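You operate a simulated robot arm through the tools that you are given. There is no shell and no other tool. Be economical: measure what you need, move in short steps, check, and stop when the job is done.

You run a simulated two-armed robot. Do the job below in one go: nothing can be reset, and whatever is moved stays where it is left.

Task
Wipe up the spill on the white table with the striped tea towel and put it back.

It is judged by the outcome, as a careful person would: the job done as asked, and still so three seconds after it is handed in. It fails if anything else is knocked over, pushed out of place, dropped, spilled or broken. Flat cloth is picked up by pressing the open fingertips on it (5 to 10 N) and closing them slowly along it; thin cloth reads only 2 to 8 mm in the jaws.

Robot
Two 7-joint arms with two-finger parallel grippers on one trunk, on a base that drives. Base frame: it is fixed to the floor where the robot stands at the start and does not move with it; the origin is under the middle of the robot, x ahead of it, y to its left, z up. Units: mm, rad, N and s.
The left shoulder is at the start at [70, 163, 1095], the right one opposite. Payload 3.43 kg a hand.
The tool frame of a hand sits at the grasp point between the pads (the TCP): z along the fingers, y along the line on which they close. The tips reach 34 mm beyond it. The gripper opens to 128 mm. The fingers are 24 mm wide and 12 mm thick; the gripper's body (48 by 130 mm) begins 96 mm behind the TCP.
Orientation is that of the tool frame in the base frame, as [roll, pitch, yaw] about the fixed x, y, z axes, in that order (R = Rz(yaw) Ry(pitch) Rx(roll)). With the fingers straight down and closing along the base's y, the tool's x points along the base's -x, its y along +y and its z along -z.

Tools
- The arms move only by the tool drive_tool. It takes "left_plan", "right_plan" or both (then of equal length, played together; a hand with none holds still); each is one flat list of numbers, 7 for each row, row after row: the turn, a rotation vector about the tool's x, y, z in rad, then the shift along the tool's x, y, z in mm, then the gripper command, from -1 (shut) to 1 (fully open), values between in proportion. In form: [ax, ay, az, tx, ty, tz, jaw, ax, ay, az, tx, ty, tz, jaw, ...]. A call has 1 to 10 rows; each row is the pose to reach, as a shift and turn from the pose commanded when the call began, along the tool's axes at that moment. A row lasts 0.2 s, in which the tool goes at most 50 mm and 0.15 rad; a call with a longer step from one row to the next is refused whole, and so is a gripper value outside its range. Where a pose cannot be reached the arm comes as near as it can. A force on the tool above 40 N (or 10 N above the force at the start of the call, whichever is more), or a blocked arm, ends the call early, and 0.2 s more pass. The fingers move at their own pace (about 153 mm/s each) and stop on an object; they squeeze with about 41 N. The grip force told is the motor's: it shows also when the fingers shut on nothing. Time passes only in rows, and 0.2 s behind the last, so rows that repeat a pose let the fingers close. It gives the time, the measured TCP pose, the force on the tool (base axes), the opening and the grip force at its end, in the units of the frame above (readings bear some noise).
- Cameras (640 x 400 px; columns grow to the right, rows downward): "scene" is now at [133.9, -15.5, 1316.8]; the picture's right is [-0.18, -0.98, 0.00], its down [-0.63, 0.11, -0.77] and it looks along [0.75, -0.13, -0.64] (base axes); focal length 285 px, centre (320, 200). "left" rides on the left gripper at [76, 11, -160] in its tool frame; the picture's right is [-0.15, 0.99, 0.00], its down [-0.88, -0.13, -0.46] and it looks along [-0.45, -0.07, 0.89] (tool axes); focal length 234 px, centre (320, 200). "right" rides on the right gripper at [76, -11, -160] in its tool frame; the picture's right is [0.15, 0.99, 0.00], its down [-0.88, 0.13, -0.46] and it looks along [-0.45, 0.07, 0.89] (tool axes); focal length 234 px, centre (320, 200). There is no depth. A picture from a camera that has moved, and an enlarged one, comes with that camera's place and axes in the base frame and with its lens.
- get_image(camera): a new picture of that camera. It takes no simulated time.
- raise_lower(by): slides the trunk up (or, below 0, down) by that many mm; the arms and the scene camera ride with it, the base frame stays. It gives what a move gives, with no picture.
- base_move(legs): drives the robot by 1 to 6 legs, each [ahead, left, turn to the left] in mm, mm and rad, along the robot's own axes; the way and the turn of a leg run together, so that a leg with both is an arc; at most 1500 mm and 3.142 rad a leg. The arms and the cameras ride along, it lands a little off, and it stops where it bumps. It gives what a move gives.
- pan_tilt(pan, tilt): turns the head with the scene camera to pan (to the left, within 1.501 rad either way) and tilt (down, from -0.506 to 1.204), counted from straight ahead of the robot. It gives what a move gives.
- inspect(camera, box): a new picture of the part [left, top, right, bottom] of that camera's present view, enlarged. It takes no simulated time.
- job_done(): hands the job in; it is judged then, once.

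Go step by step. Nothing tells you exact positions but the pictures and the camera data: compare them with the known pose of the tool, close in by small moves and look again before you grip or let go. The budget is 120 turns and 92 pictures, counting those below and the enlarged ones. Unless the task says otherwise, let go and move clear before handing in, and close with one line.

The tools are called after "Call:" by a JSON object that holds its "fn" and its "kwargs". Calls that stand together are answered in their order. drive_tool: Moves the arms, as the interface text tells. Its arguments: {"type":"object","properties":{"left_plan":{"type":"array"},"right_plan":{"type":"array"}},"required":[]} The other tools are called the same way: raise_lower (by) slides the trunk up or down; base_move (legs) drives the base; pan_tilt (pan, tilt) turns the head that bears the scene camera; get_image (camera) takes a picture; inspect (camera, box) takes an enlarged picture of a part of a camera's view; job_done () hands the job in.

At the start:

```text
clock: 0.0
left_ee_pos: [559.8, 40.2, 1038.9]
left_orientation: [3.141, -0.001, 3.141]
left_wrist_force: [-0.4, 0.1, -1.1]
left_finger_gap: 127.9
left_grip_force: 0.1
right_ee_pos: [529.5, -354.7, 1113.2]
right_orientation: [3.141, 0.001, -3.141]
right_wrist_force: [0.0, -1.0, 0.1]
right_finger_gap: 128.0
right_grip_force: 0.0
trunk travel left (down, up): [-575.0, 365.0]
robot x, y, heading: [1.7, -1.7, 0.002]
head pan, tilt: [-0.176, 0.698]
```

scene: 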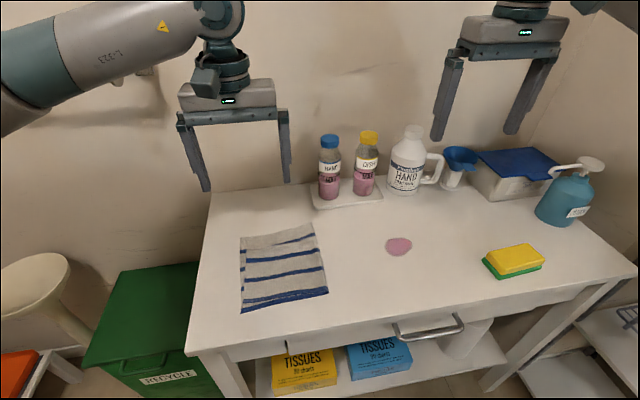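
right: 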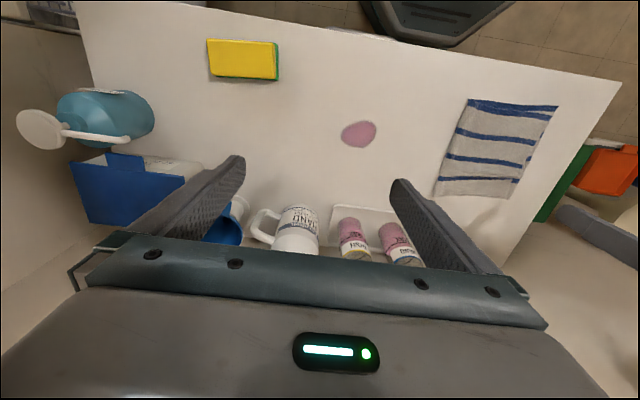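
left: 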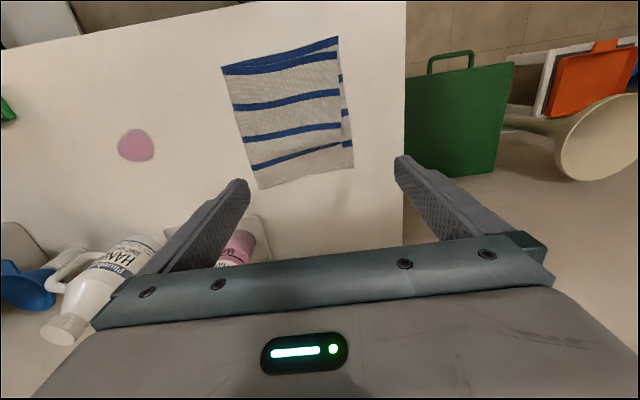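

The towel lies flat at about x 465–695, y −92…103. The spill is near (575, −299), with the bottles and jug well behind it. I'll look closer at both first.

Call:
{"fn": "inspect", "kwargs": {"camera": "scene", "box": [220, 200, 440, 337]}}

Call:
{"fn": "inspect", "kwargs": {"camera": "left", "box": [80, 10, 400, 210]}}

```text
2.91 times, centred on (330, 268) of scene
camera zoom: at [133.9, -15.5, 1316.8], right [-0.18, -0.98, 0.0], down [-0.63, 0.11, -0.77], along [0.75, -0.13, -0.64], focal length 830 px, centre (291, 1)
```

zoom: 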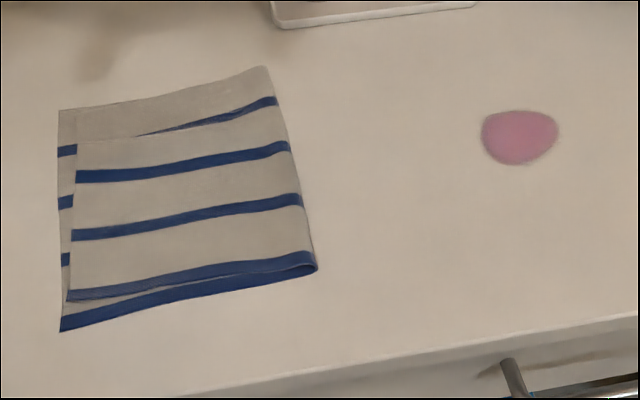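

```text
2.00 times, centred on (240, 110) of left
camera zoom: at [483.5, 52.1, 1198.4], right [0.15, 0.99, 0.0], down [0.88, -0.13, 0.46], along [0.45, -0.07, -0.89], focal length 468 px, centre (480, 380)
```

zoom: 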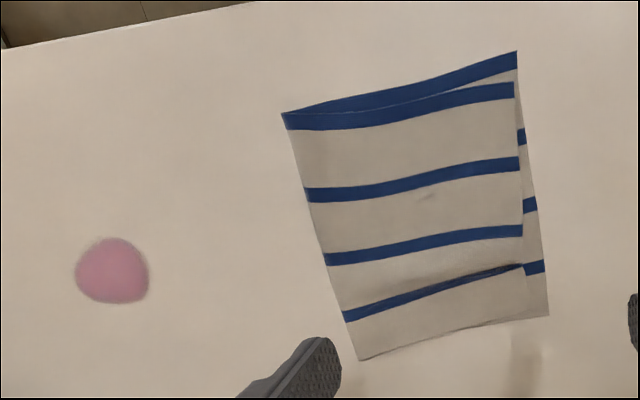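

The three views agree on a surface nearer z≈806 than 753, which I'll confirm by touch. That puts the towel fold at y≈−87 (x 445–648), its open edge at y≈+90, and the spill at about (532, −272). I'll pinch both opposite edges with two hands, so first I centre the base sideways.

Call:
{"fn": "base_move", "kwargs": {"legs": [[0, -130, 0]]}}

```text
clock: 1.3
left_ee_pos: [560.2, -86.5, 1038.5]
left_orientation: [-3.141, 0.0, -3.141]
left_wrist_force: [0.0, 0.1, -0.2]
left_finger_gap: 128.1
left_grip_force: 0.0
right_ee_pos: [530.3, -479.7, 1114.4]
right_orientation: [3.14, 0.0, -3.14]
right_wrist_force: [1.1, -1.4, -0.9]
right_finger_gap: 128.0
right_grip_force: 0.0
trunk travel left (down, up): [-575.0, 365.0]
robot x, y, heading: [1.8, -128.4, -0.001]
head pan, tilt: [-0.176, 0.698]
```

Base shifted fine. Now I rotate both hands about 90° so the fingers close along x, cameras outward, and bring them over the two edges, high up.

Call:
{"fn": "drive_tool", "kwargs": {"left_plan": [0, 0, 0.15, 2, 16, 0, 0.5, 0, 0, 0.3, 4, 32, 0, 0, 0, 0, 0.45, 6, 48, 0, -0.3, 0, 0, 0.6, 8, 64, 0, -0.3, 0, 0, 0.75, 10, 80, 0, -0.3, 0, 0, 0.9, 12, 96, 0, -0.3, 0, 0, 1.05, 14, 112, 0, -0.3, 0, 0, 1.2, 16, 128, 0, -0.3, 0, 0, 1.35, 18, 144, 0, -0.3, 0, 0, 1.5, 20, 158, 0, -0.3], "right_plan": [0, 0, -0.15, -1, 40, 7, 0.5, 0, 0, -0.3, -3, 80, 14, 0, 0, 0, -0.45, -4, 120, 21, -0.3, 0, 0, -0.6, -6, 160, 28, -0.3, 0, 0, -0.75, -7, 200, 35, -0.3, 0, 0, -0.9, -9, 240, 42, -0.3, 0, 0, -1.05, -10, 280, 49, -0.3, 0, 0, -1.2, -12, 320, 56, -0.3, 0, 0, -1.35, -13, 360, 63, -0.3, 0, 0, -1.5, -15, 405, 70, -0.3]}}

Call:
{"fn": "get_image", "kwargs": {"camera": "scene"}}

Call:
{"fn": "get_image", "kwargs": {"camera": "right"}}

Call:
{"fn": "get_image", "kwargs": {"camera": "left"}}

```text
clock: 3.5
left_ee_pos: [457.6, 18.7, 1035.8]
left_orientation: [3.138, -0.002, 1.649]
left_wrist_force: [-0.1, -0.9, 0.4]
left_finger_gap: 44.7
left_grip_force: 0.0
left hand out of reach, approached as far as the arm can: row 9, 10
right_ee_pos: [516.0, -123.5, 1051.0]
right_orientation: [-3.13, 0.006, -1.667]
right_wrist_force: [-0.2, 0.5, 0.4]
right_finger_gap: 44.9
right_grip_force: 0.1
right hand out of reach, approached as far as the arm can: row 10
trunk travel left (down, up): [-575.0, 365.0]
robot x, y, heading: [-3.8, -127.3, 0.0]
head pan, tilt: [-0.176, 0.698]
```

```text
86 pictures are left
camera scene: at [132.4, -145.3, 1317.0], right [-0.17, -0.98, 0.0], down [-0.63, 0.11, -0.77], along [0.75, -0.13, -0.64], focal length 285 px, centre (320, 200)
```

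scene: 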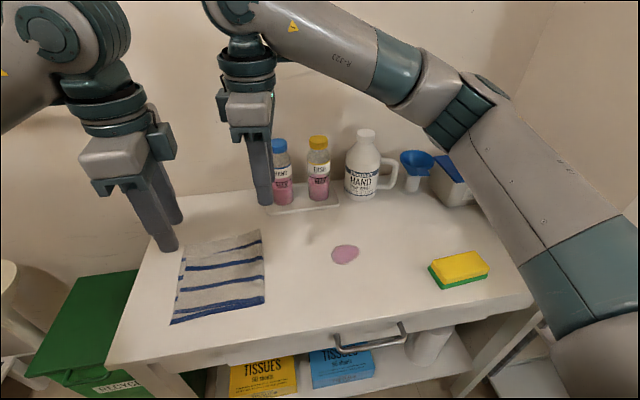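

```text
85 pictures are left
camera right: at [517.3, -199.5, 1211.1], right [-1.0, -0.05, -0.01], down [-0.05, 0.89, 0.46], along [-0.01, 0.46, -0.89], focal length 234 px, centre (320, 200)
```

right: 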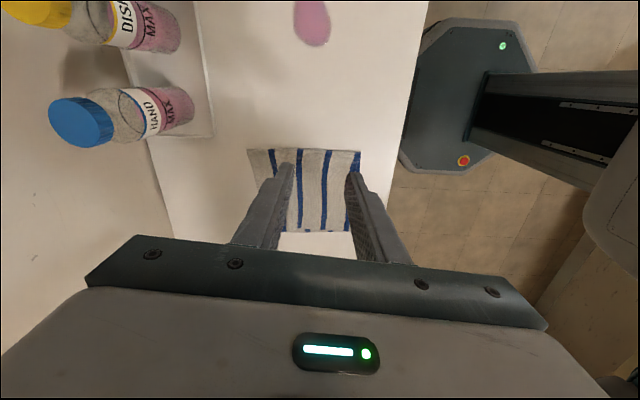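

```text
84 pictures are left
camera left: at [462.6, 95.8, 1195.2], right [1.0, -0.07, 0.0], down [-0.06, -0.89, 0.45], along [-0.03, -0.45, -0.89], focal length 234 px, centre (320, 200)
```

left: 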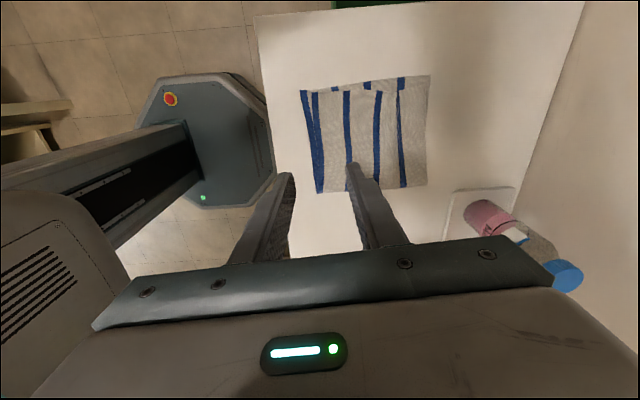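

Both hands hit the edge of their reach at this height, the left one by about 100 mm in x. I'll lower them straight down and see whether reach improves.

Call:
{"fn": "drive_tool", "kwargs": {"left_plan": [0, 0, 0, 0, 0, 35, -0.3, 0, 0, 0, 0, 0, 70, -0.3, 0, 0, 0, 0, 0, 100, -0.3], "right_plan": [0, 0, 0, 0, 0, 35, -0.3, 0, 0, 0, 0, 0, 70, -0.3, 0, 0, 0, 0, 0, 100, -0.3]}}

```text
clock: 4.3
left_ee_pos: [455.7, 22.6, 940.7]
left_orientation: [-3.139, 0.002, 1.651]
left_wrist_force: [-0.2, 0.5, -0.3]
left_finger_gap: 45.0
left_grip_force: 0.0
left hand out of reach, approached as far as the arm can: row 2, 3
right_ee_pos: [521.2, -96.2, 963.6]
right_orientation: [3.132, -0.003, -1.67]
right_wrist_force: [0.4, 0.1, 0.2]
right_finger_gap: 44.7
right_grip_force: 0.0
right hand out of reach, approached as far as the arm can: row 1, 2, 3
trunk travel left (down, up): [-575.0, 365.0]
robot x, y, heading: [-2.3, -130.8, 0.0]
head pan, tilt: [-0.176, 0.698]
```

The right hand still lags slightly. I'll probe which way the left hand can move by shifting it toward its target at (540, 72).

Call:
{"fn": "drive_tool", "kwargs": {"left_plan": [0, 0, 0, 15, 30, 0, -0.3, 0, 0, 0, 30, 60, 0, -0.3, 0, 0, 0, 45, 85, 0, -0.3], "right_plan": [0, 0, 0, -10, -10, 0, -0.3, 0, 0, 0, -20, -20, 0, -0.3, 0, 0, 0, -25, -25, 0, -0.3]}}

```text
clock: 5.1
left_ee_pos: [453.6, 20.5, 943.0]
left_orientation: [3.141, 0.001, 1.65]
left_wrist_force: [0.0, -0.5, -0.9]
left_finger_gap: 44.9
left_grip_force: 0.0
left hand out of reach, approached as far as the arm can: row 1, 2, 3
right_ee_pos: [518.7, -97.9, 964.1]
right_orientation: [3.131, 0.001, -1.67]
right_wrist_force: [-0.1, 0.2, 0.3]
right_finger_gap: 44.8
right_grip_force: 0.0
right hand out of reach, approached as far as the arm can: row 1, 2, 3
trunk travel left (down, up): [-575.0, 365.0]
robot x, y, heading: [1.7, -128.9, 0.0]
head pan, tilt: [-0.176, 0.698]
```

Both wrists look to be at a joint limit with this yaw. I'll turn back about 0.6 rad and see whether position frees up.

Call:
{"fn": "drive_tool", "kwargs": {"left_plan": [0, 0, -0.15, 0, 0, 0, -0.3, 0, 0, -0.3, 0, 0, 0, -0.3, 0, 0, -0.45, 15, 20, 0, -0.3, 0, 0, -0.6, 30, 50, 0, -0.3, 0, 0, -0.6, 45, 85, 0, -0.3], "right_plan": [0, 0, 0.15, 0, 0, 0, -0.3, 0, 0, 0.3, 0, 0, 0, -0.3, 0, 0, 0.45, -10, -10, 0, -0.3, 0, 0, 0.6, -20, -20, 0, -0.3, 0, 0, 0.6, -25, -25, 0, -0.3]}}

```text
clock: 6.3
left_ee_pos: [537.3, 75.0, 940.0]
left_orientation: [-3.141, 0.0, 2.247]
left_wrist_force: [-0.5, 0.0, -0.9]
left_finger_gap: 44.8
left_grip_force: 0.0
right_ee_pos: [545.9, -74.7, 965.0]
right_orientation: [3.141, -0.002, -2.242]
right_wrist_force: [0.2, 1.1, 0.0]
right_finger_gap: 45.0
right_grip_force: 0.1
trunk travel left (down, up): [-575.0, 365.0]
robot x, y, heading: [0.5, -129.8, 0.006]
head pan, tilt: [-0.176, 0.698]
```

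Both hands now reach their targets with the fingers closing diagonally, about 39° off x. Checking the views before lowering.

Call:
{"fn": "get_image", "kwargs": {"camera": "right"}}

Call:
{"fn": "get_image", "kwargs": {"camera": "left"}}

Call:
{"fn": "get_image", "kwargs": {"camera": "scene"}}

```text
83 pictures are left
camera right: at [505.8, -139.9, 1126.0], right [-0.87, 0.5, 0.0], down [0.45, 0.77, 0.45], along [0.23, 0.39, -0.89], focal length 234 px, centre (320, 200)
```

right: 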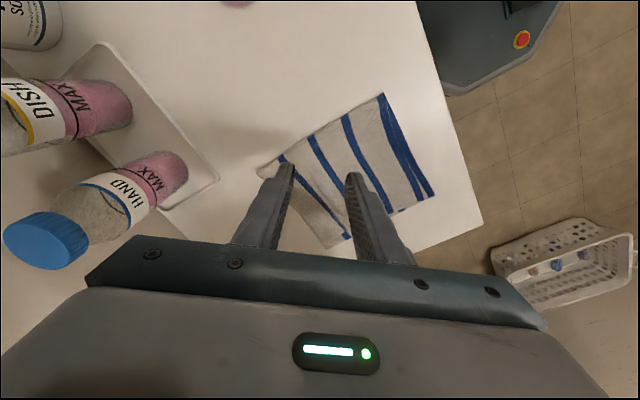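

```text
82 pictures are left
camera left: at [498.7, 141.1, 1099.8], right [0.86, 0.5, 0.0], down [0.45, -0.77, 0.46], along [0.23, -0.39, -0.89], focal length 234 px, centre (320, 200)
```

left: 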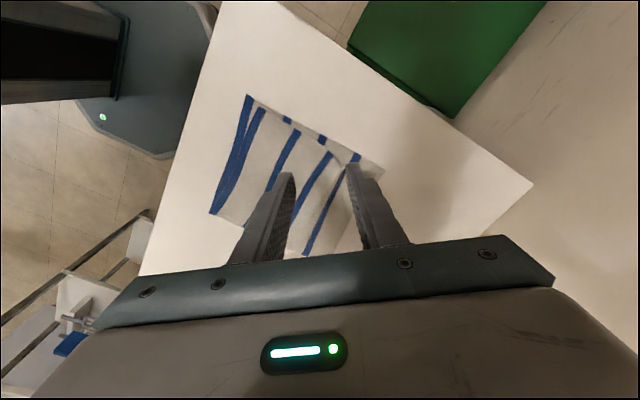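

```text
81 pictures are left
camera scene: at [134.6, -142.1, 1316.7], right [-0.17, -0.98, 0.0], down [-0.63, 0.11, -0.77], along [0.75, -0.13, -0.64], focal length 285 px, centre (320, 200)
```

scene: 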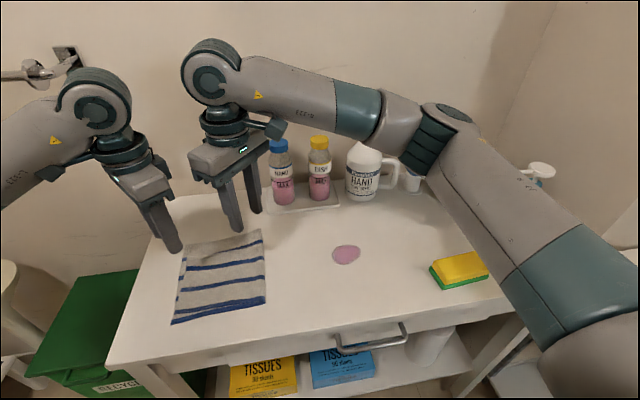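

The right camera again gives the fold at y≈−89 and z≈806, so tip contact should come at TCP z≈840. I'll lower both to about z 858 with small centring shifts.

Call:
{"fn": "drive_tool", "kwargs": {"left_plan": [0, 0, 0, -5, -4, 25, -0.3, 0, 0, 0, -10, -8, 50, -0.3, 0, 0, 0, -10, -8, 70, -0.3, 0, 0, 0, -10, -8, 82, -0.3], "right_plan": [0, 0, 0, -2, 2, 40, -0.3, 0, 0, 0, -4, 4, 75, -0.3, 0, 0, 0, -4, 4, 95, -0.3, 0, 0, 0, -4, 4, 107, -0.3]}}

Call:
{"fn": "get_image", "kwargs": {"camera": "right"}}

Call:
{"fn": "get_image", "kwargs": {"camera": "left"}}

```text
clock: 7.3
left_ee_pos: [536.8, 60.3, 860.6]
left_orientation: [-3.138, 0.001, 2.246]
left_wrist_force: [0.4, -0.4, 0.0]
left_finger_gap: 44.7
left_grip_force: 0.0
right_ee_pos: [544.2, -68.6, 857.8]
right_orientation: [3.141, -0.001, -2.242]
right_wrist_force: [-0.2, -0.5, -0.8]
right_finger_gap: 44.7
right_grip_force: 0.0
trunk travel left (down, up): [-575.0, 365.0]
robot x, y, heading: [0.9, -127.5, 0.003]
head pan, tilt: [-0.176, 0.698]
```

```text
80 pictures are left
camera right: at [505.1, -135.0, 1018.7], right [-0.87, 0.5, 0.0], down [0.44, 0.77, 0.46], along [0.23, 0.4, -0.89], focal length 234 px, centre (320, 200)
```

right: 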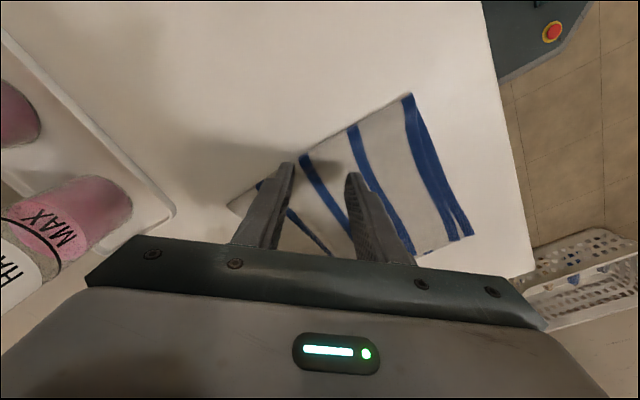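

```text
79 pictures are left
camera left: at [498.5, 128.1, 1020.0], right [0.86, 0.5, 0.0], down [0.45, -0.77, 0.46], along [0.23, -0.39, -0.89], focal length 234 px, centre (320, 200)
```

left: 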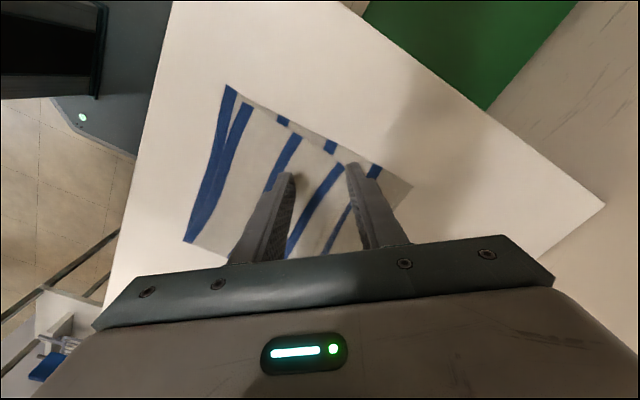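

Geometry is consistent. Fingertips should be about 18 mm above the cloth, so I'll creep down.

Call:
{"fn": "drive_tool", "kwargs": {"left_plan": [0, 0, 0, 0, 0, 6, -0.3, 0, 0, 0, 0, 0, 12, -0.3, 0, 0, 0, 0, 0, 17, -0.3], "right_plan": [0, 0, 0, 0, 0, 5, -0.3, 0, 0, 0, 0, 0, 10, -0.3, 0, 0, 0, 0, 0, 14, -0.3]}}

```text
clock: 8.1
left_ee_pos: [537.0, 59.4, 843.5]
left_orientation: [3.141, 0.0, 2.245]
left_wrist_force: [0.3, 0.2, 0.5]
left_finger_gap: 45.0
left_grip_force: 0.0
right_ee_pos: [544.5, -70.0, 844.6]
right_orientation: [3.141, 0.001, -2.24]
right_wrist_force: [0.3, 0.8, -0.6]
right_finger_gap: 44.7
right_grip_force: 0.3
trunk travel left (down, up): [-575.0, 365.0]
robot x, y, heading: [-0.3, -126.1, 0.001]
head pan, tilt: [-0.176, 0.698]
```

Call:
{"fn": "drive_tool", "kwargs": {"left_plan": [0, 0, 0, 0, 0, 2, -0.3, 0, 0, 0, 0, 0, 4, -0.3], "right_plan": [0, 0, 0, 0, 0, 2, -0.3, 0, 0, 0, 0, 0, 4, -0.3]}}

Call:
{"fn": "get_image", "kwargs": {"camera": "right"}}

```text
clock: 8.7
left_ee_pos: [536.8, 59.7, 838.8]
left_orientation: [-3.141, 0.001, 2.245]
left_wrist_force: [0.1, -0.3, -0.2]
left_finger_gap: 44.9
left_grip_force: 0.1
right_ee_pos: [543.2, -69.5, 841.9]
right_orientation: [-3.141, 0.0, -2.241]
right_wrist_force: [-0.3, 1.2, 3.3]
right_finger_gap: 44.4
right_grip_force: 0.0
trunk travel left (down, up): [-575.0, 365.0]
robot x, y, heading: [4.6, -130.7, 0.001]
head pan, tilt: [-0.176, 0.698]
```

```text
78 pictures are left
camera right: at [503.4, -135.6, 1001.8], right [-0.87, 0.5, 0.0], down [0.44, 0.77, 0.46], along [0.23, 0.4, -0.89], focal length 234 px, centre (320, 200)
```

right: 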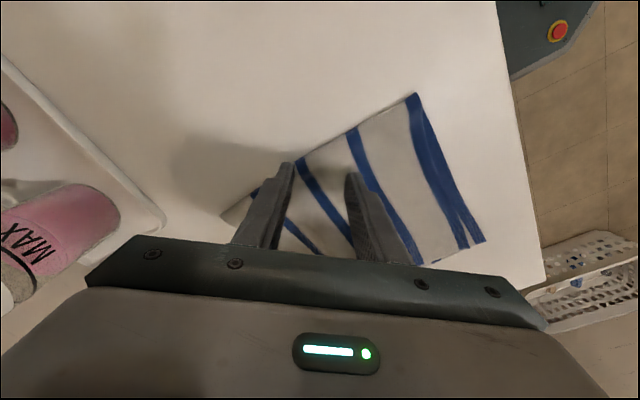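

The right tips begin to press (3.3 N) at TCP z≈841, confirming the surface at about 807. Continuing in small steps.

Call:
{"fn": "drive_tool", "kwargs": {"left_plan": [0, 0, 0, 0, 0, 1, -0.3, 0, 0, 0, 0, 0, 2, -0.3], "right_plan": [0, 0, 0, 0, 0, 0.5, -0.3, 0, 0, 0, 0, 0, 1.5, -0.3]}}

```text
clock: 9.3
left_ee_pos: [537.4, 60.4, 837.7]
left_orientation: [-3.141, 0.0, 2.245]
left_wrist_force: [0.2, -0.1, 0.9]
left_finger_gap: 44.6
left_grip_force: 0.2
right_ee_pos: [543.3, -69.3, 839.5]
right_orientation: [-3.141, 0.0, -2.24]
right_wrist_force: [1.1, -0.1, 0.1]
right_finger_gap: 44.9
right_grip_force: 0.1
trunk travel left (down, up): [-575.0, 365.0]
robot x, y, heading: [-0.5, -125.6, 0.004]
head pan, tilt: [-0.176, 0.698]
```

That 3.3 N was not sustained, so there's no contact yet. Continuing down carefully.

Call:
{"fn": "drive_tool", "kwargs": {"left_plan": [0, 0, 0, 0, 0, 2, -0.3, 0, 0, 0, 0, 0, 4, -0.3], "right_plan": [0, 0, 0, 0, 0, 2, -0.3, 0, 0, 0, 0, 0, 4, -0.3]}}

```text
clock: 9.9
left_ee_pos: [536.5, 59.2, 835.5]
left_orientation: [3.14, 0.003, 2.245]
left_wrist_force: [-0.1, 3.5, 19.7]
left_finger_gap: 45.2
left_grip_force: 0.3
right_ee_pos: [541.1, -70.0, 837.7]
right_orientation: [-3.14, 0.0, -2.242]
right_wrist_force: [0.8, -0.1, 0.6]
right_finger_gap: 44.6
right_grip_force: 0.0
trunk travel left (down, up): [-575.0, 365.0]
robot x, y, heading: [-0.0, -126.5, -0.0]
head pan, tilt: [-0.176, 0.698]
```

Left is pressing at 20 N, so I'll ease it up 1 mm. Right goes down 2 mm more.

Call:
{"fn": "drive_tool", "kwargs": {"left_plan": [0, 0, 0, 0, 0, -0.5, -0.3, 0, 0, 0, 0, 0, -1, -0.3], "right_plan": [0, 0, 0, 0, 0, 1, -0.3, 0, 0, 0, 0, 0, 2, -0.3]}}

```text
clock: 10.5
left_ee_pos: [534.9, 58.7, 836.9]
left_orientation: [3.138, 0.001, 2.243]
left_wrist_force: [-1.7, -2.6, 16.3]
left_finger_gap: 43.4
left_grip_force: 0.0
right_ee_pos: [542.0, -71.2, 836.4]
right_orientation: [-3.139, 0.006, -2.24]
right_wrist_force: [1.6, 2.4, 13.3]
right_finger_gap: 44.7
right_grip_force: 0.0
trunk travel left (down, up): [-575.0, 365.0]
robot x, y, heading: [1.4, -130.0, -0.001]
head pan, tilt: [-0.176, 0.698]
```

Both hands are pressing. I'll ease slightly and close slowly along the cloth.

Call:
{"fn": "drive_tool", "kwargs": {"left_plan": [0, 0, 0, 0, 0, -0.7, -0.3, 0, 0, 0, 0, 0, -0.7, -0.4, 0, 0, 0, 0, 0, -0.7, -0.5, 0, 0, 0, 0, 0, -0.7, -0.6, 0, 0, 0, 0, 0, -0.7, -0.7, 0, 0, 0, 0, 0, -0.7, -0.8, 0, 0, 0, 0, 0, -0.7, -0.9, 0, 0, 0, 0, 0, -0.7, -1, 0, 0, 0, 0, 0, -0.7, -1], "right_plan": [0, 0, 0, 0, 0, -0.4, -0.3, 0, 0, 0, 0, 0, -0.4, -0.4, 0, 0, 0, 0, 0, -0.4, -0.5, 0, 0, 0, 0, 0, -0.4, -0.6, 0, 0, 0, 0, 0, -0.4, -0.7, 0, 0, 0, 0, 0, -0.4, -0.8, 0, 0, 0, 0, 0, -0.4, -0.9, 0, 0, 0, 0, 0, -0.4, -1, 0, 0, 0, 0, 0, -0.4, -1]}}

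Call:
{"fn": "get_image", "kwargs": {"camera": "right"}}

Call:
{"fn": "get_image", "kwargs": {"camera": "left"}}

Call:
{"fn": "inspect", "kwargs": {"camera": "scene", "box": [120, 180, 400, 355]}}

```text
clock: 12.5
left_ee_pos: [535.3, 59.5, 836.5]
left_orientation: [3.14, 0.001, 2.243]
left_wrist_force: [0.6, -9.5, 6.5]
left_finger_gap: 3.4
left_grip_force: 37.8
right_ee_pos: [542.4, -70.0, 834.9]
right_orientation: [-3.141, 0.004, -2.239]
right_wrist_force: [-0.8, 10.0, 31.0]
right_finger_gap: 2.6
right_grip_force: 37.6
trunk travel left (down, up): [-575.0, 365.0]
robot x, y, heading: [-4.3, -130.9, 0.002]
head pan, tilt: [-0.176, 0.698]
```

```text
77 pictures are left
camera right: at [501.6, -135.9, 995.8], right [-0.87, 0.5, 0.0], down [0.44, 0.77, 0.46], along [0.23, 0.4, -0.89], focal length 234 px, centre (320, 200)
```

right: 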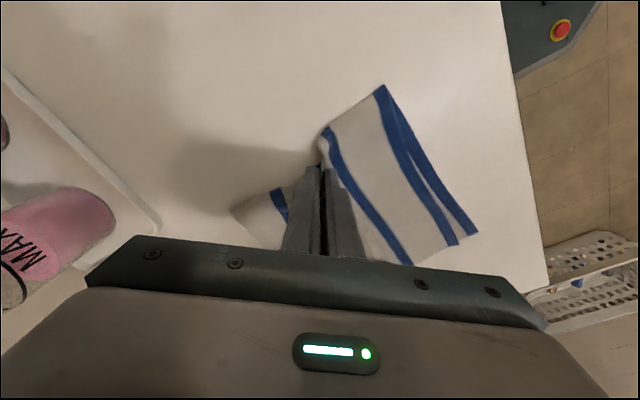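

```text
76 pictures are left
camera left: at [495.8, 126.6, 996.1], right [0.86, 0.5, 0.0], down [0.45, -0.77, 0.46], along [0.23, -0.39, -0.89], focal length 234 px, centre (320, 200)
```

left: 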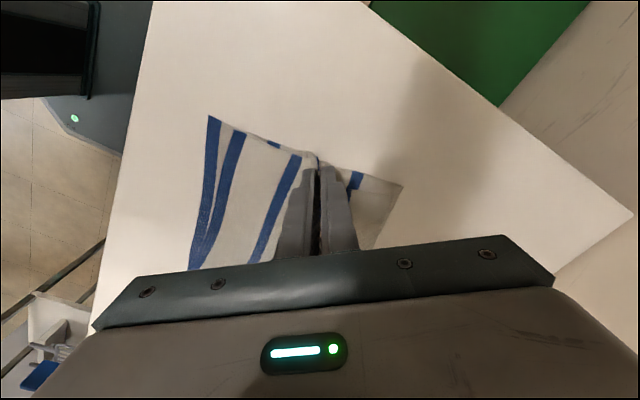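

```text
2.29 times, centred on (260, 268) of scene
camera zoom: at [130.5, -143.3, 1317.3], right [-0.17, -0.98, 0.0], down [-0.63, 0.11, -0.77], along [0.76, -0.13, -0.64], focal length 652 px, centre (457, 46)
```

zoom: 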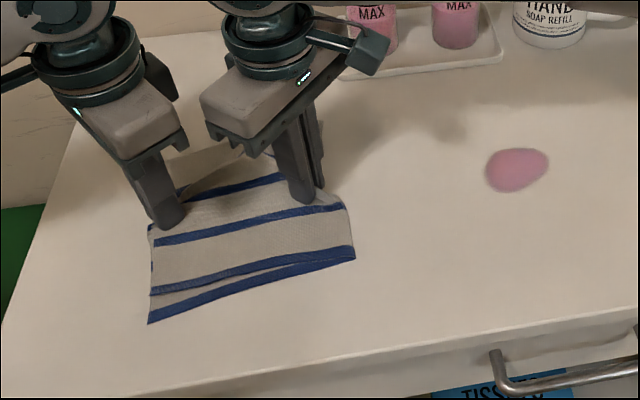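

Both hands hold the cloth (3.4 and 2.6 mm readings). I'll lift slightly and carry it toward the spill together, stopping short to check.

Call:
{"fn": "drive_tool", "kwargs": {"left_plan": [0, 0, 0, 0, 0, -8, -1, 0, 0, 0, 0, 0, -16, -1, 0, 0, 0, -23.5, -18.7, -16, -1, 0, 0, 0, -47, -37.3, -16, -1, 0, 0, 0, -70.5, -56, -16, -1, 0, 0, 0, -86.1, -68.4, -16, -1], "right_plan": [0, 0, 0, 0, 0, -8, -1, 0, 0, 0, 0, 0, -16, -1, 0, 0, 0, 23.5, -18.7, -16, -1, 0, 0, 0, 47, -37.3, -16, -1, 0, 0, 0, 70.5, -56, -16, -1, 0, 0, 0, 86.1, -68.4, -16, -1]}}

Call:
{"fn": "inspect", "kwargs": {"camera": "scene", "box": [120, 180, 400, 355]}}

Call:
{"fn": "get_image", "kwargs": {"camera": "right"}}

```text
clock: 13.9
left_ee_pos: [537.6, -50.6, 849.9]
left_orientation: [3.142, -0.002, 2.245]
left_wrist_force: [0.5, -7.0, 0.1]
left_finger_gap: 3.1
left_grip_force: 38.1
right_ee_pos: [544.2, -180.8, 849.7]
right_orientation: [3.139, 0.0, -2.238]
right_wrist_force: [0.8, 7.7, -0.7]
right_finger_gap: 2.7
right_grip_force: 37.7
trunk travel left (down, up): [-575.0, 365.0]
robot x, y, heading: [2.3, -125.3, 0.001]
head pan, tilt: [-0.176, 0.698]
```

```text
2.29 times, centred on (260, 268) of scene
camera zoom: at [134.0, -143.8, 1316.8], right [-0.17, -0.98, 0.0], down [-0.63, 0.11, -0.77], along [0.75, -0.13, -0.64], focal length 652 px, centre (457, 46)
```

zoom: 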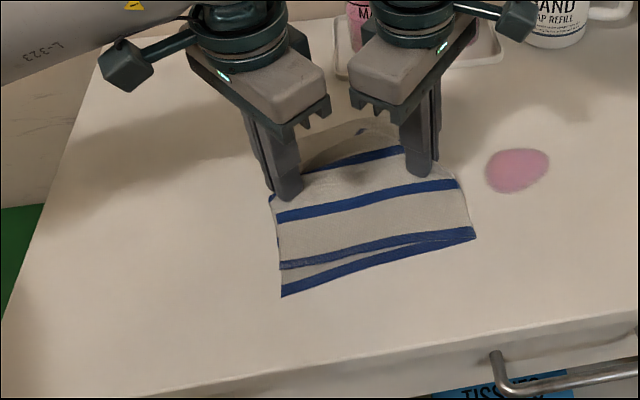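

```text
73 pictures are left
camera right: at [504.6, -247.4, 1009.5], right [-0.87, 0.5, 0.0], down [0.44, 0.77, 0.46], along [0.23, 0.4, -0.89], focal length 234 px, centre (320, 200)
```

right: 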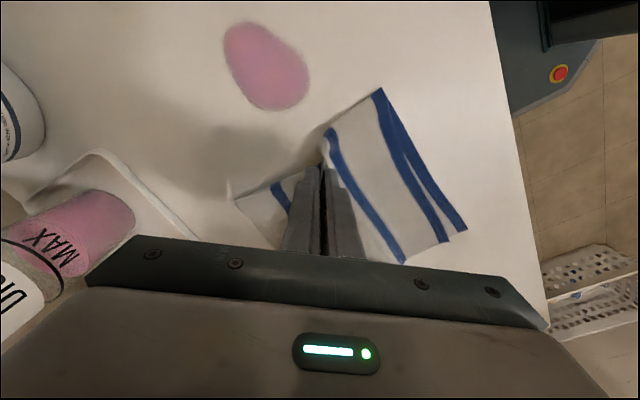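

The grip holds, the cloth moves as a flat sheet, and the spill is at about (536, −275). Now I lower back to light contact and drag across the spill.

Call:
{"fn": "drive_tool", "kwargs": {"left_plan": [0, 0, 0, 0, 0, 8, -1, 0, 0, 0, 0, 0, 14.5, -1, 0, 0, 0, -15.7, -12.4, 14.5, -1, 0, 0, 0, -31.3, -24.9, 14.5, -1], "right_plan": [0, 0, 0, 0, 0, 8, -1, 0, 0, 0, 0, 0, 14.3, -1, 0, 0, 0, 15.7, -12.4, 14.3, -1, 0, 0, 0, 31.3, -24.9, 14.3, -1]}}

```text
clock: 14.9
left_ee_pos: [539.2, -91.7, 837.1]
left_orientation: [3.14, 0.001, 2.244]
left_wrist_force: [0.0, -6.2, 2.0]
left_finger_gap: 3.5
left_grip_force: 37.8
right_ee_pos: [545.3, -220.2, 837.3]
right_orientation: [-3.141, 0.001, -2.241]
right_wrist_force: [-0.3, 5.7, 4.2]
right_finger_gap: 2.9
right_grip_force: 37.4
trunk travel left (down, up): [-575.0, 365.0]
robot x, y, heading: [1.6, -130.5, 0.003]
head pan, tilt: [-0.176, 0.698]
```

Light contact on both. I press slightly more and drag on across the spill.

Call:
{"fn": "drive_tool", "kwargs": {"left_plan": [0, 0, 0, -18, -24, 0.7, -1, 0, 0, 0, -42, -43, 0.7, -1, 0, 0, 0, -65, -62, 0.7, -1, 0, 0, 0, -81, -74, 0.7, -1, 0, 0, 0, -97, -87, 0.7, -1], "right_plan": [0, 0, 0, 29, -13, 0.7, -1, 0, 0, 0, 52, -31, 0.7, -1, 0, 0, 0, 76, -50, 0.7, -1, 0, 0, 0, 91, -62, 0.7, -1, 0, 0, 0, 107, -75, 0.7, -1]}}

Call:
{"fn": "get_image", "kwargs": {"camera": "scene"}}

Call:
{"fn": "get_image", "kwargs": {"camera": "left"}}

```text
clock: 16.1
left_ee_pos: [526.9, -220.1, 836.3]
left_orientation: [3.139, 0.001, 2.245]
left_wrist_force: [0.0, -2.2, 4.1]
left_finger_gap: 3.4
left_grip_force: 37.7
right_ee_pos: [533.6, -347.9, 835.0]
right_orientation: [-3.139, 0.003, -2.239]
right_wrist_force: [0.3, 12.1, 31.2]
right_finger_gap: 2.9
right_grip_force: 37.7
trunk travel left (down, up): [-575.0, 365.0]
robot x, y, heading: [-5.8, -127.4, 0.003]
head pan, tilt: [-0.176, 0.698]
```

```text
72 pictures are left
camera scene: at [130.5, -141.8, 1317.3], right [-0.17, -0.98, 0.0], down [-0.63, 0.11, -0.77], along [0.76, -0.13, -0.64], focal length 285 px, centre (320, 200)
```

scene: 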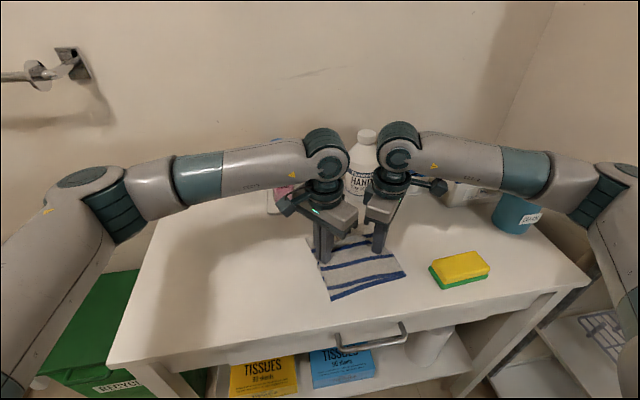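

```text
71 pictures are left
camera left: at [489.3, -152.5, 996.4], right [0.86, 0.5, 0.0], down [0.45, -0.77, 0.46], along [0.23, -0.39, -0.89], focal length 234 px, centre (320, 200)
```

left: 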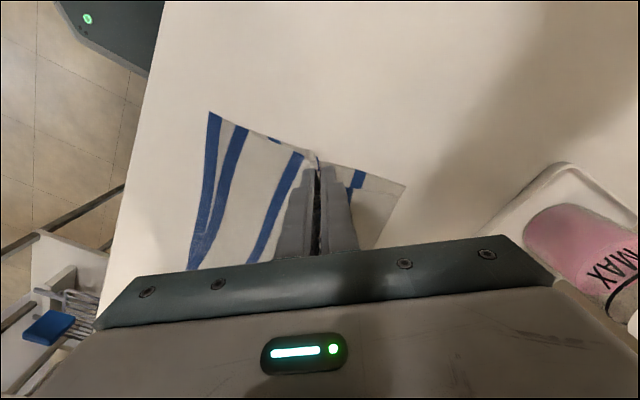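

The towel covers the spill. I ease the right pressure a little and rub back and forth over the area.

Call:
{"fn": "drive_tool", "kwargs": {"left_plan": [0, 0, 0, 27.6, 29.6, 0, -1, 0, 0, 0, 55.2, 59.2, 0, -1, 0, 0, 0, 65.1, 46.6, 0, -1, 0, 0, 0, 36.3, 18.6, 0, -1, 0, 0, 0, 7.5, -9.4, 0, -1, 0, 0, 0, -17.1, -18.7, 0, -1, 0, 0, 0, -27, -6.2, 0, -1, 0, 0, 0, -12.4, 15.7, 0, -1, 0, 0, 0, 25.1, 32.7, 0, -1, 0, 0, 0, 0, 0, 0, -1], "right_plan": [0, 0, 0, -35.1, 20.2, -0.8, -1, 0, 0, 0, -70.1, 40.4, -0.8, -1, 0, 0, 0, -60.2, 52.9, -0.8, -1, 0, 0, 0, -26.3, 31.1, -0.8, -1, 0, 0, 0, 7.5, 9.4, -0.8, -1, 0, 0, 0, 22.1, -12.4, -0.8, -1, 0, 0, 0, 12.1, -24.9, -0.8, -1, 0, 0, 0, -12.4, -15.7, -0.8, -1, 0, 0, 0, -37.5, 17, -0.8, -1, 0, 0, 0, 0, 0, -0.8, -1]}}

Call:
{"fn": "get_image", "kwargs": {"camera": "scene"}}

```text
clock: 18.3
left_ee_pos: [526.5, -223.0, 836.1]
left_orientation: [3.138, -0.001, 2.245]
left_wrist_force: [-0.2, -3.1, 6.6]
left_finger_gap: 3.4
left_grip_force: 37.9
right_ee_pos: [533.6, -351.6, 835.7]
right_orientation: [3.139, 0.006, -2.239]
right_wrist_force: [2.2, 8.4, 18.7]
right_finger_gap: 2.7
right_grip_force: 37.2
trunk travel left (down, up): [-575.0, 365.0]
robot x, y, heading: [-1.1, -128.2, 0.005]
head pan, tilt: [-0.176, 0.698]
```

```text
70 pictures are left
camera scene: at [130.3, -147.1, 1317.2], right [-0.17, -0.98, 0.0], down [-0.63, 0.11, -0.77], along [0.76, -0.13, -0.64], focal length 285 px, centre (320, 200)
```

scene: 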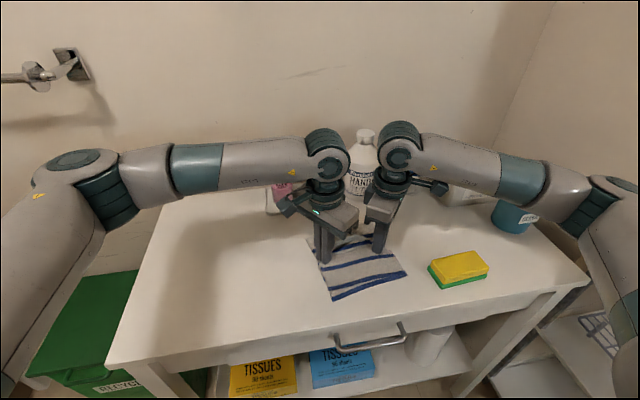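

I'll slide the towel back toward home by about 170 mm, still in contact, to check the spill area.

Call:
{"fn": "drive_tool", "kwargs": {"left_plan": [0, 0, 0, 31.3, 24.9, 0, -1, 0, 0, 0, 62.6, 49.8, 0, -1, 0, 0, 0, 94, 74.6, 0, -1, 0, 0, 0, 125, 99.5, 0, -1, 0, 0, 0, 133, 105.7, 0, -1], "right_plan": [0, 0, 0, -31.3, 24.9, 0, -1, 0, 0, 0, -62.6, 49.8, 0, -1, 0, 0, 0, -94, 74.6, 0, -1, 0, 0, 0, -125, 99.5, 0, -1, 0, 0, 0, -133, 105.7, 0, -1]}}

Call:
{"fn": "get_image", "kwargs": {"camera": "scene"}}

Call:
{"fn": "get_image", "kwargs": {"camera": "right"}}

```text
clock: 19.5
left_ee_pos: [529.1, -51.3, 836.4]
left_orientation: [3.14, 0.0, 2.245]
left_wrist_force: [1.1, -9.7, 17.7]
left_finger_gap: 3.4
left_grip_force: 38.4
right_ee_pos: [535.2, -180.4, 835.9]
right_orientation: [3.14, 0.0, -2.24]
right_wrist_force: [0.1, 3.5, 6.2]
right_finger_gap: 2.8
right_grip_force: 37.0
trunk travel left (down, up): [-575.0, 365.0]
robot x, y, heading: [-0.4, -126.6, -0.001]
head pan, tilt: [-0.176, 0.698]
```

```text
69 pictures are left
camera scene: at [131.9, -144.3, 1317.1], right [-0.17, -0.98, 0.0], down [-0.63, 0.11, -0.77], along [0.76, -0.13, -0.64], focal length 285 px, centre (320, 200)
```

scene: 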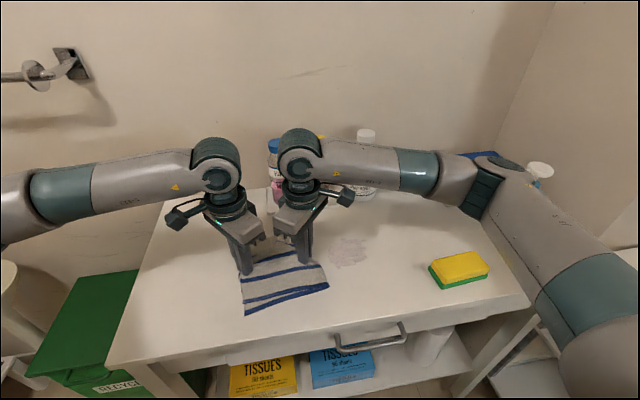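

```text
68 pictures are left
camera right: at [495.5, -246.7, 996.2], right [-0.87, 0.5, 0.0], down [0.44, 0.77, 0.46], along [0.23, 0.4, -0.89], focal length 234 px, centre (320, 200)
```

right: 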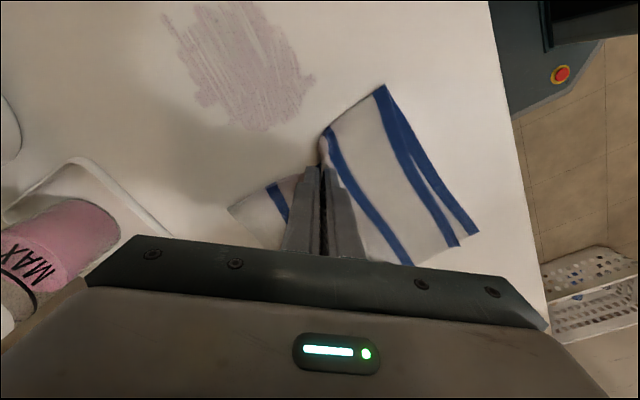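

The wipe works, but a faint smear remains at about x 498–570, y −237…−330. I'll rub more strokes in several lanes.

Call:
{"fn": "drive_tool", "kwargs": {"left_plan": [0, 0, 0, -43, -2.2, -0.2, -1, 0, 0, 0, -75.5, -25.5, -0.2, -1, 0, 0, 0, -108.7, -48, -0.2, -1, 0, 0, 0, -141.9, -70.6, -0.2, -1, 0, 0, 0, -134.6, -87.8, -0.2, -1, 0, 0, 0, -100.2, -66.8, -0.2, -1, 0, 0, 0, -68.9, -41.9, -0.2, -1, 0, 0, 0, -41.5, -20.2, -0.2, -1, 0, 0, 0, -25.1, -32.7, -0.2, -1, 0, 0, 0, -56.4, -57.6, -0.2, -1], "right_plan": [0, 0, 0, 11.9, -41.3, 0, -1, 0, 0, 0, 41.9, -67.8, 0, -1, 0, 0, 0, 71.4, -95, 0, -1, 0, 0, 0, 100.8, -122.2, 0, -1, 0, 0, 0, 116, -111.3, 0, -1, 0, 0, 0, 87.7, -82.5, 0, -1, 0, 0, 0, 56.4, -57.6, 0, -1, 0, 0, 0, 29, -35.8, 0, -1, 0, 0, 0, 37.5, -17, 0, -1, 0, 0, 0, 68.9, -41.9, 0, -1]}}

```text
clock: 21.8
left_ee_pos: [518.3, -130.3, 836.6]
left_orientation: [-3.141, 0.002, 2.244]
left_wrist_force: [0.6, -4.7, 8.5]
left_finger_gap: 3.7
left_grip_force: 37.5
right_ee_pos: [526.7, -257.9, 835.5]
right_orientation: [3.14, 0.007, -2.237]
right_wrist_force: [-3.7, -0.7, 14.7]
right_finger_gap: 2.9
right_grip_force: 37.4
trunk travel left (down, up): [-575.0, 365.0]
robot x, y, heading: [-0.7, -127.3, 0.006]
head pan, tilt: [-0.176, 0.698]
stopped in row 10 (right hand): the force on the tool passed its limit (the readings are from after the stop); the commanded pose is now the measured one
```

Stopped at the last row on force, harmlessly. Continuing with the remaining lanes.

Call:
{"fn": "drive_tool", "kwargs": {"left_plan": [0, 0, 0, -31.3, -24.9, 0, -1, 0, 0, 0, -62.6, -49.8, 0, -1, 0, 0, 0, -47.9, -63.6, 0, -1, 0, 0, 0, -15.9, -39.5, 0, -1, 0, 0, 0, 15.4, -14.6, 0, -1, 0, 0, 0, 42.8, 7.2, 0, -1, 0, 0, 0, 20.9, 26.8, 0, -1, 0, 0, 0, -13.6, 5.8, 0, -1, 0, 0, 0, -44.9, -19, 0, -1, 0, 0, 0, -70, -51.8, 0, -1], "right_plan": [0, 0, 0, 31.3, -24.9, -0.3, -1, 0, 0, 0, 62.6, -49.8, -0.3, -1, 0, 0, 0, 72.7, -32.2, -0.3, -1, 0, 0, 0, 42, -6.6, -0.3, -1, 0, 0, 0, 10.7, 18.3, -0.3, -1, 0, 0, 0, -16.7, 40, -0.3, -1, 0, 0, 0, -30.8, 14.3, -0.3, -1, 0, 0, 0, -2.6, -14.5, -0.3, -1, 0, 0, 0, 28.7, -39.4, -0.3, -1, 0, 0, 0, 66.3, -56.5, -0.3, -1]}}

Call:
{"fn": "get_image", "kwargs": {"camera": "scene"}}

Call:
{"fn": "get_image", "kwargs": {"camera": "right"}}

```text
clock: 24.0
left_ee_pos: [519.3, -218.1, 837.7]
left_orientation: [3.141, 0.0, 2.247]
left_wrist_force: [-0.4, -4.3, 2.9]
left_finger_gap: 3.1
left_grip_force: 38.2
right_ee_pos: [528.0, -346.9, 835.0]
right_orientation: [-3.138, 0.011, -2.237]
right_wrist_force: [2.9, 12.0, 28.0]
right_finger_gap: 2.9
right_grip_force: 37.5
trunk travel left (down, up): [-575.0, 365.0]
robot x, y, heading: [-0.9, -125.3, 0.003]
head pan, tilt: [-0.176, 0.698]
```

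```text
67 pictures are left
camera scene: at [130.6, -142.7, 1317.3], right [-0.17, -0.99, 0.0], down [-0.63, 0.11, -0.77], along [0.76, -0.13, -0.64], focal length 285 px, centre (320, 200)
```

scene: 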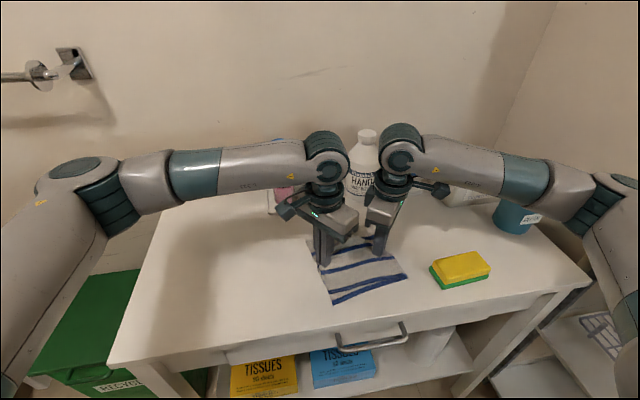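

```text
66 pictures are left
camera right: at [488.1, -413.4, 995.4], right [-0.87, 0.5, 0.0], down [0.44, 0.77, 0.46], along [0.23, 0.4, -0.89], focal length 234 px, centre (320, 200)
```

right: 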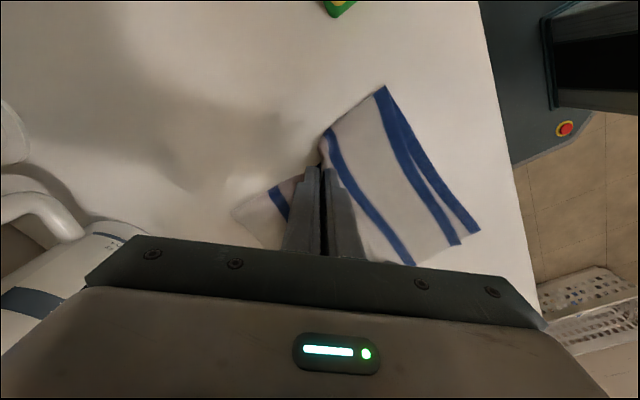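

Now I slide back 170 mm to check the area again.

Call:
{"fn": "drive_tool", "kwargs": {"left_plan": [0, 0, 0, 31.3, 24.9, 0.3, -1, 0, 0, 0, 62.6, 49.8, 0.3, -1, 0, 0, 0, 94, 74.6, 0, -1, 0, 0, 0, 125, 99.5, 0, -1, 0, 0, 0, 133, 105.7, 0, -1], "right_plan": [0, 0, 0, -31.3, 24.9, -0.4, -1, 0, 0, 0, -62.6, 49.8, -0.4, -1, 0, 0, 0, -94, 74.6, -0.4, -1, 0, 0, 0, -125, 99.5, -0.4, -1, 0, 0, 0, -133, 105.7, -0.4, -1]}}

Call:
{"fn": "inspect", "kwargs": {"camera": "scene", "box": [220, 190, 440, 327]}}

Call:
{"fn": "get_image", "kwargs": {"camera": "right"}}

```text
clock: 25.2
left_ee_pos: [520.2, -47.4, 836.6]
left_orientation: [3.138, -0.003, 2.245]
left_wrist_force: [1.3, -3.7, 2.3]
left_finger_gap: 3.1
left_grip_force: 37.6
right_ee_pos: [527.3, -176.2, 836.2]
right_orientation: [-3.141, 0.009, -2.239]
right_wrist_force: [-2.7, -7.2, 33.5]
right_finger_gap: 2.8
right_grip_force: 37.4
trunk travel left (down, up): [-575.0, 365.0]
robot x, y, heading: [-0.4, -127.4, 0.01]
head pan, tilt: [-0.176, 0.698]
```

```text
2.91 times, centred on (330, 258) of scene
camera zoom: at [130.4, -143.8, 1317.3], right [-0.17, -0.98, 0.0], down [-0.63, 0.11, -0.77], along [0.76, -0.13, -0.64], focal length 830 px, centre (291, 30)
```

zoom: 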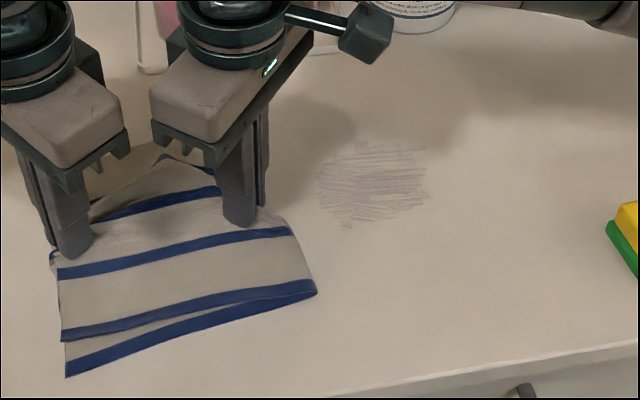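

```text
64 pictures are left
camera right: at [486.3, -243.0, 995.5], right [-0.87, 0.5, 0.0], down [0.44, 0.77, 0.46], along [0.23, 0.4, -0.89], focal length 234 px, centre (320, 200)
```

right: 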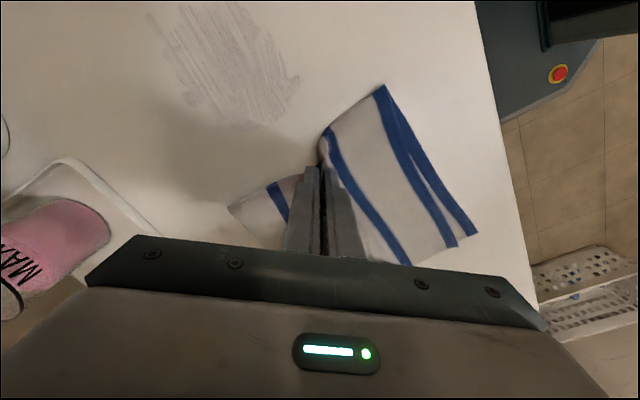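

Nearly gone, with just a faint trace left over x 500–570. Another round of strokes over the same lanes.

Call:
{"fn": "drive_tool", "kwargs": {"left_plan": [0, 0, 0, -47, 3.5, 0.2, -1, 0, 0, 0, -80.5, -19.2, 0.2, -1, 0, 0, 0, -113.7, -41.7, 0.2, -1, 0, 0, 0, -146.9, -64.3, 0.4, -1, 0, 0, 0, -139.6, -81.5, 0.4, -1, 0, 0, 0, -105.2, -60.5, 0.2, -1, 0, 0, 0, -73.9, -35.6, 0.2, -1, 0, 0, 0, -46.5, -13.9, 0.2, -1, 0, 0, 0, -30.1, -26.4, 0.2, -1, 0, 0, 0, -61.4, -51.3, 0.2, -1], "right_plan": [0, 0, 0, 7.9, -46.7, -0.7, -1, 0, 0, 0, 36.9, -74.1, -0.7, -1, 0, 0, 0, 66.4, -101.3, -0.7, -1, 0, 0, 0, 95.8, -128.5, -0.7, -1, 0, 0, 0, 111, -117.6, -0.7, -1, 0, 0, 0, 82.7, -88.8, -0.7, -1, 0, 0, 0, 51.4, -63.9, -0.7, -1, 0, 0, 0, 24, -42.1, -0.7, -1, 0, 0, 0, 32.5, -23.3, -0.7, -1, 0, 0, 0, 63.9, -48.2, -0.7, -1]}}

Call:
{"fn": "drive_tool", "kwargs": {"left_plan": [0, 0, 0, -31.3, -24.9, 0, -1, 0, 0, 0, -62.6, -49.8, 0, -1, 0, 0, 0, -47.9, -63.6, 0, -1, 0, 0, 0, -15.9, -39.5, 0, -1, 0, 0, 0, 15.4, -14.6, 0, -1, 0, 0, 0, 42.8, 7.2, 0, -1, 0, 0, 0, 20.9, 26.8, 0, -1, 0, 0, 0, -13.6, 5.8, 0, -1, 0, 0, 0, -44.9, -19, 0, -1, 0, 0, 0, -70, -51.8, 0, -1], "right_plan": [0, 0, 0, 31.3, -24.9, 0, -1, 0, 0, 0, 62.6, -49.8, 0, -1, 0, 0, 0, 72.7, -32.2, 0, -1, 0, 0, 0, 42, -6.6, 0, -1, 0, 0, 0, 10.7, 18.3, 0, -1, 0, 0, 0, -16.7, 40, 0, -1, 0, 0, 0, -30.8, 14.3, 0, -1, 0, 0, 0, -2.6, -14.5, 0, -1, 0, 0, 0, 28.7, -39.4, 0, -1, 0, 0, 0, 66.3, -56.5, 0, -1]}}

```text
clock: 27.4
left_ee_pos: [519.9, -127.2, 835.8]
left_orientation: [3.137, -0.002, 2.247]
left_wrist_force: [-0.4, -0.9, 7.5]
left_finger_gap: 3.0
left_grip_force: 37.3
right_ee_pos: [527.0, -256.0, 835.7]
right_orientation: [3.14, 0.008, -2.237]
right_wrist_force: [-1.1, 8.4, 23.0]
right_finger_gap: 2.8
right_grip_force: 36.9
trunk travel left (down, up): [-575.0, 365.0]
robot x, y, heading: [-0.0, -128.8, 0.007]
head pan, tilt: [-0.176, 0.698]
```

```text
clock: 28.5
left_ee_pos: [497.8, -150.6, 836.4]
left_orientation: [3.141, 0.001, 2.243]
left_wrist_force: [0.1, 1.6, 12.4]
left_finger_gap: 3.4
left_grip_force: 38.2
right_ee_pos: [506.5, -279.6, 835.9]
right_orientation: [-3.139, 0.006, -2.237]
right_wrist_force: [-1.2, 7.1, 12.6]
right_finger_gap: 2.7
right_grip_force: 36.9
trunk travel left (down, up): [-575.0, 365.0]
robot x, y, heading: [1.1, -126.0, 0.001]
head pan, tilt: [-0.176, 0.698]
stopped in row 5 (right hand): the force on the tool passed its limit (the readings are from after the stop); the commanded pose is now the measured one
```

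Continuing the last strokes with slightly less pressure on the right.

Call:
{"fn": "drive_tool", "kwargs": {"left_plan": [0, 0, 0, 31.3, 24.9, 0, -1, 0, 0, 0, 50.9, 40.4, 0, -1, 0, 0, 0, 21.7, 53, 0, -1, 0, 0, 0, -13.3, 32.8, 0, -1, 0, 0, 0, -44.6, 8, 0, -1, 0, 0, 0, -68.3, -18.5, 0, -1, 0, 0, 0, -72.9, 3.4, 0, -1, 0, 0, 0, -42.8, 29.8, 0, -1, 0, 0, 0, -11.5, 54.7, 0, -1, 0, 0, 0, 17.1, 74.9, 0, -1], "right_plan": [0, 0, 0, -31.3, 24.9, 0, -1, 0, 0, 0, -50.9, 40.4, 0, -1, 0, 0, 0, -56.6, 9.2, 0, -1, 0, 0, 0, -29, -20.4, 0, -1, 0, 0, 0, 2.3, -45.3, 0, -1, 0, 0, 0, 33.5, -62.4, 0, -1, 0, 0, 0, 13.2, -71.8, 0, -1, 0, 0, 0, -19.4, -48.5, 0, -1, 0, 0, 0, -50.7, -23.6, 0, -1, 0, 0, 0, -76.8, -0.3, 0, -1]}}

Call:
{"fn": "inspect", "kwargs": {"camera": "scene", "box": [220, 190, 440, 327]}}

Call:
{"fn": "get_image", "kwargs": {"camera": "right"}}

```text
clock: 30.7
left_ee_pos: [544.6, -93.7, 835.5]
left_orientation: [3.14, 0.001, 2.24]
left_wrist_force: [1.4, -8.8, 27.8]
left_finger_gap: 3.2
left_grip_force: 37.7
right_ee_pos: [553.6, -222.2, 836.6]
right_orientation: [-3.139, 0.001, -2.24]
right_wrist_force: [-0.5, 3.5, 2.1]
right_finger_gap: 2.7
right_grip_force: 37.6
trunk travel left (down, up): [-575.0, 365.0]
robot x, y, heading: [3.2, -126.6, 0.006]
head pan, tilt: [-0.176, 0.698]
```

```text
2.91 times, centred on (330, 258) of scene
camera zoom: at [131.1, -141.4, 1317.1], right [-0.17, -0.98, 0.0], down [-0.63, 0.11, -0.77], along [0.76, -0.13, -0.64], focal length 830 px, centre (291, 30)
```

zoom: 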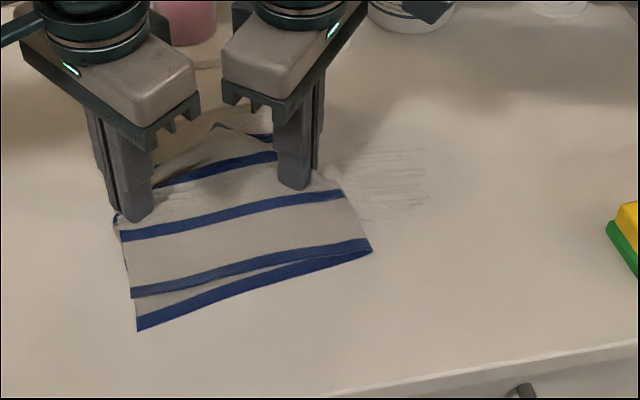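

```text
62 pictures are left
camera right: at [514.0, -287.9, 996.7], right [-0.87, 0.5, 0.0], down [0.44, 0.77, 0.46], along [0.23, 0.4, -0.89], focal length 234 px, centre (320, 200)
```

right: 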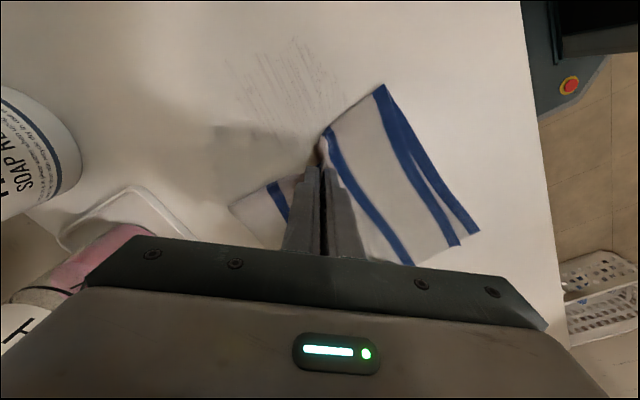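

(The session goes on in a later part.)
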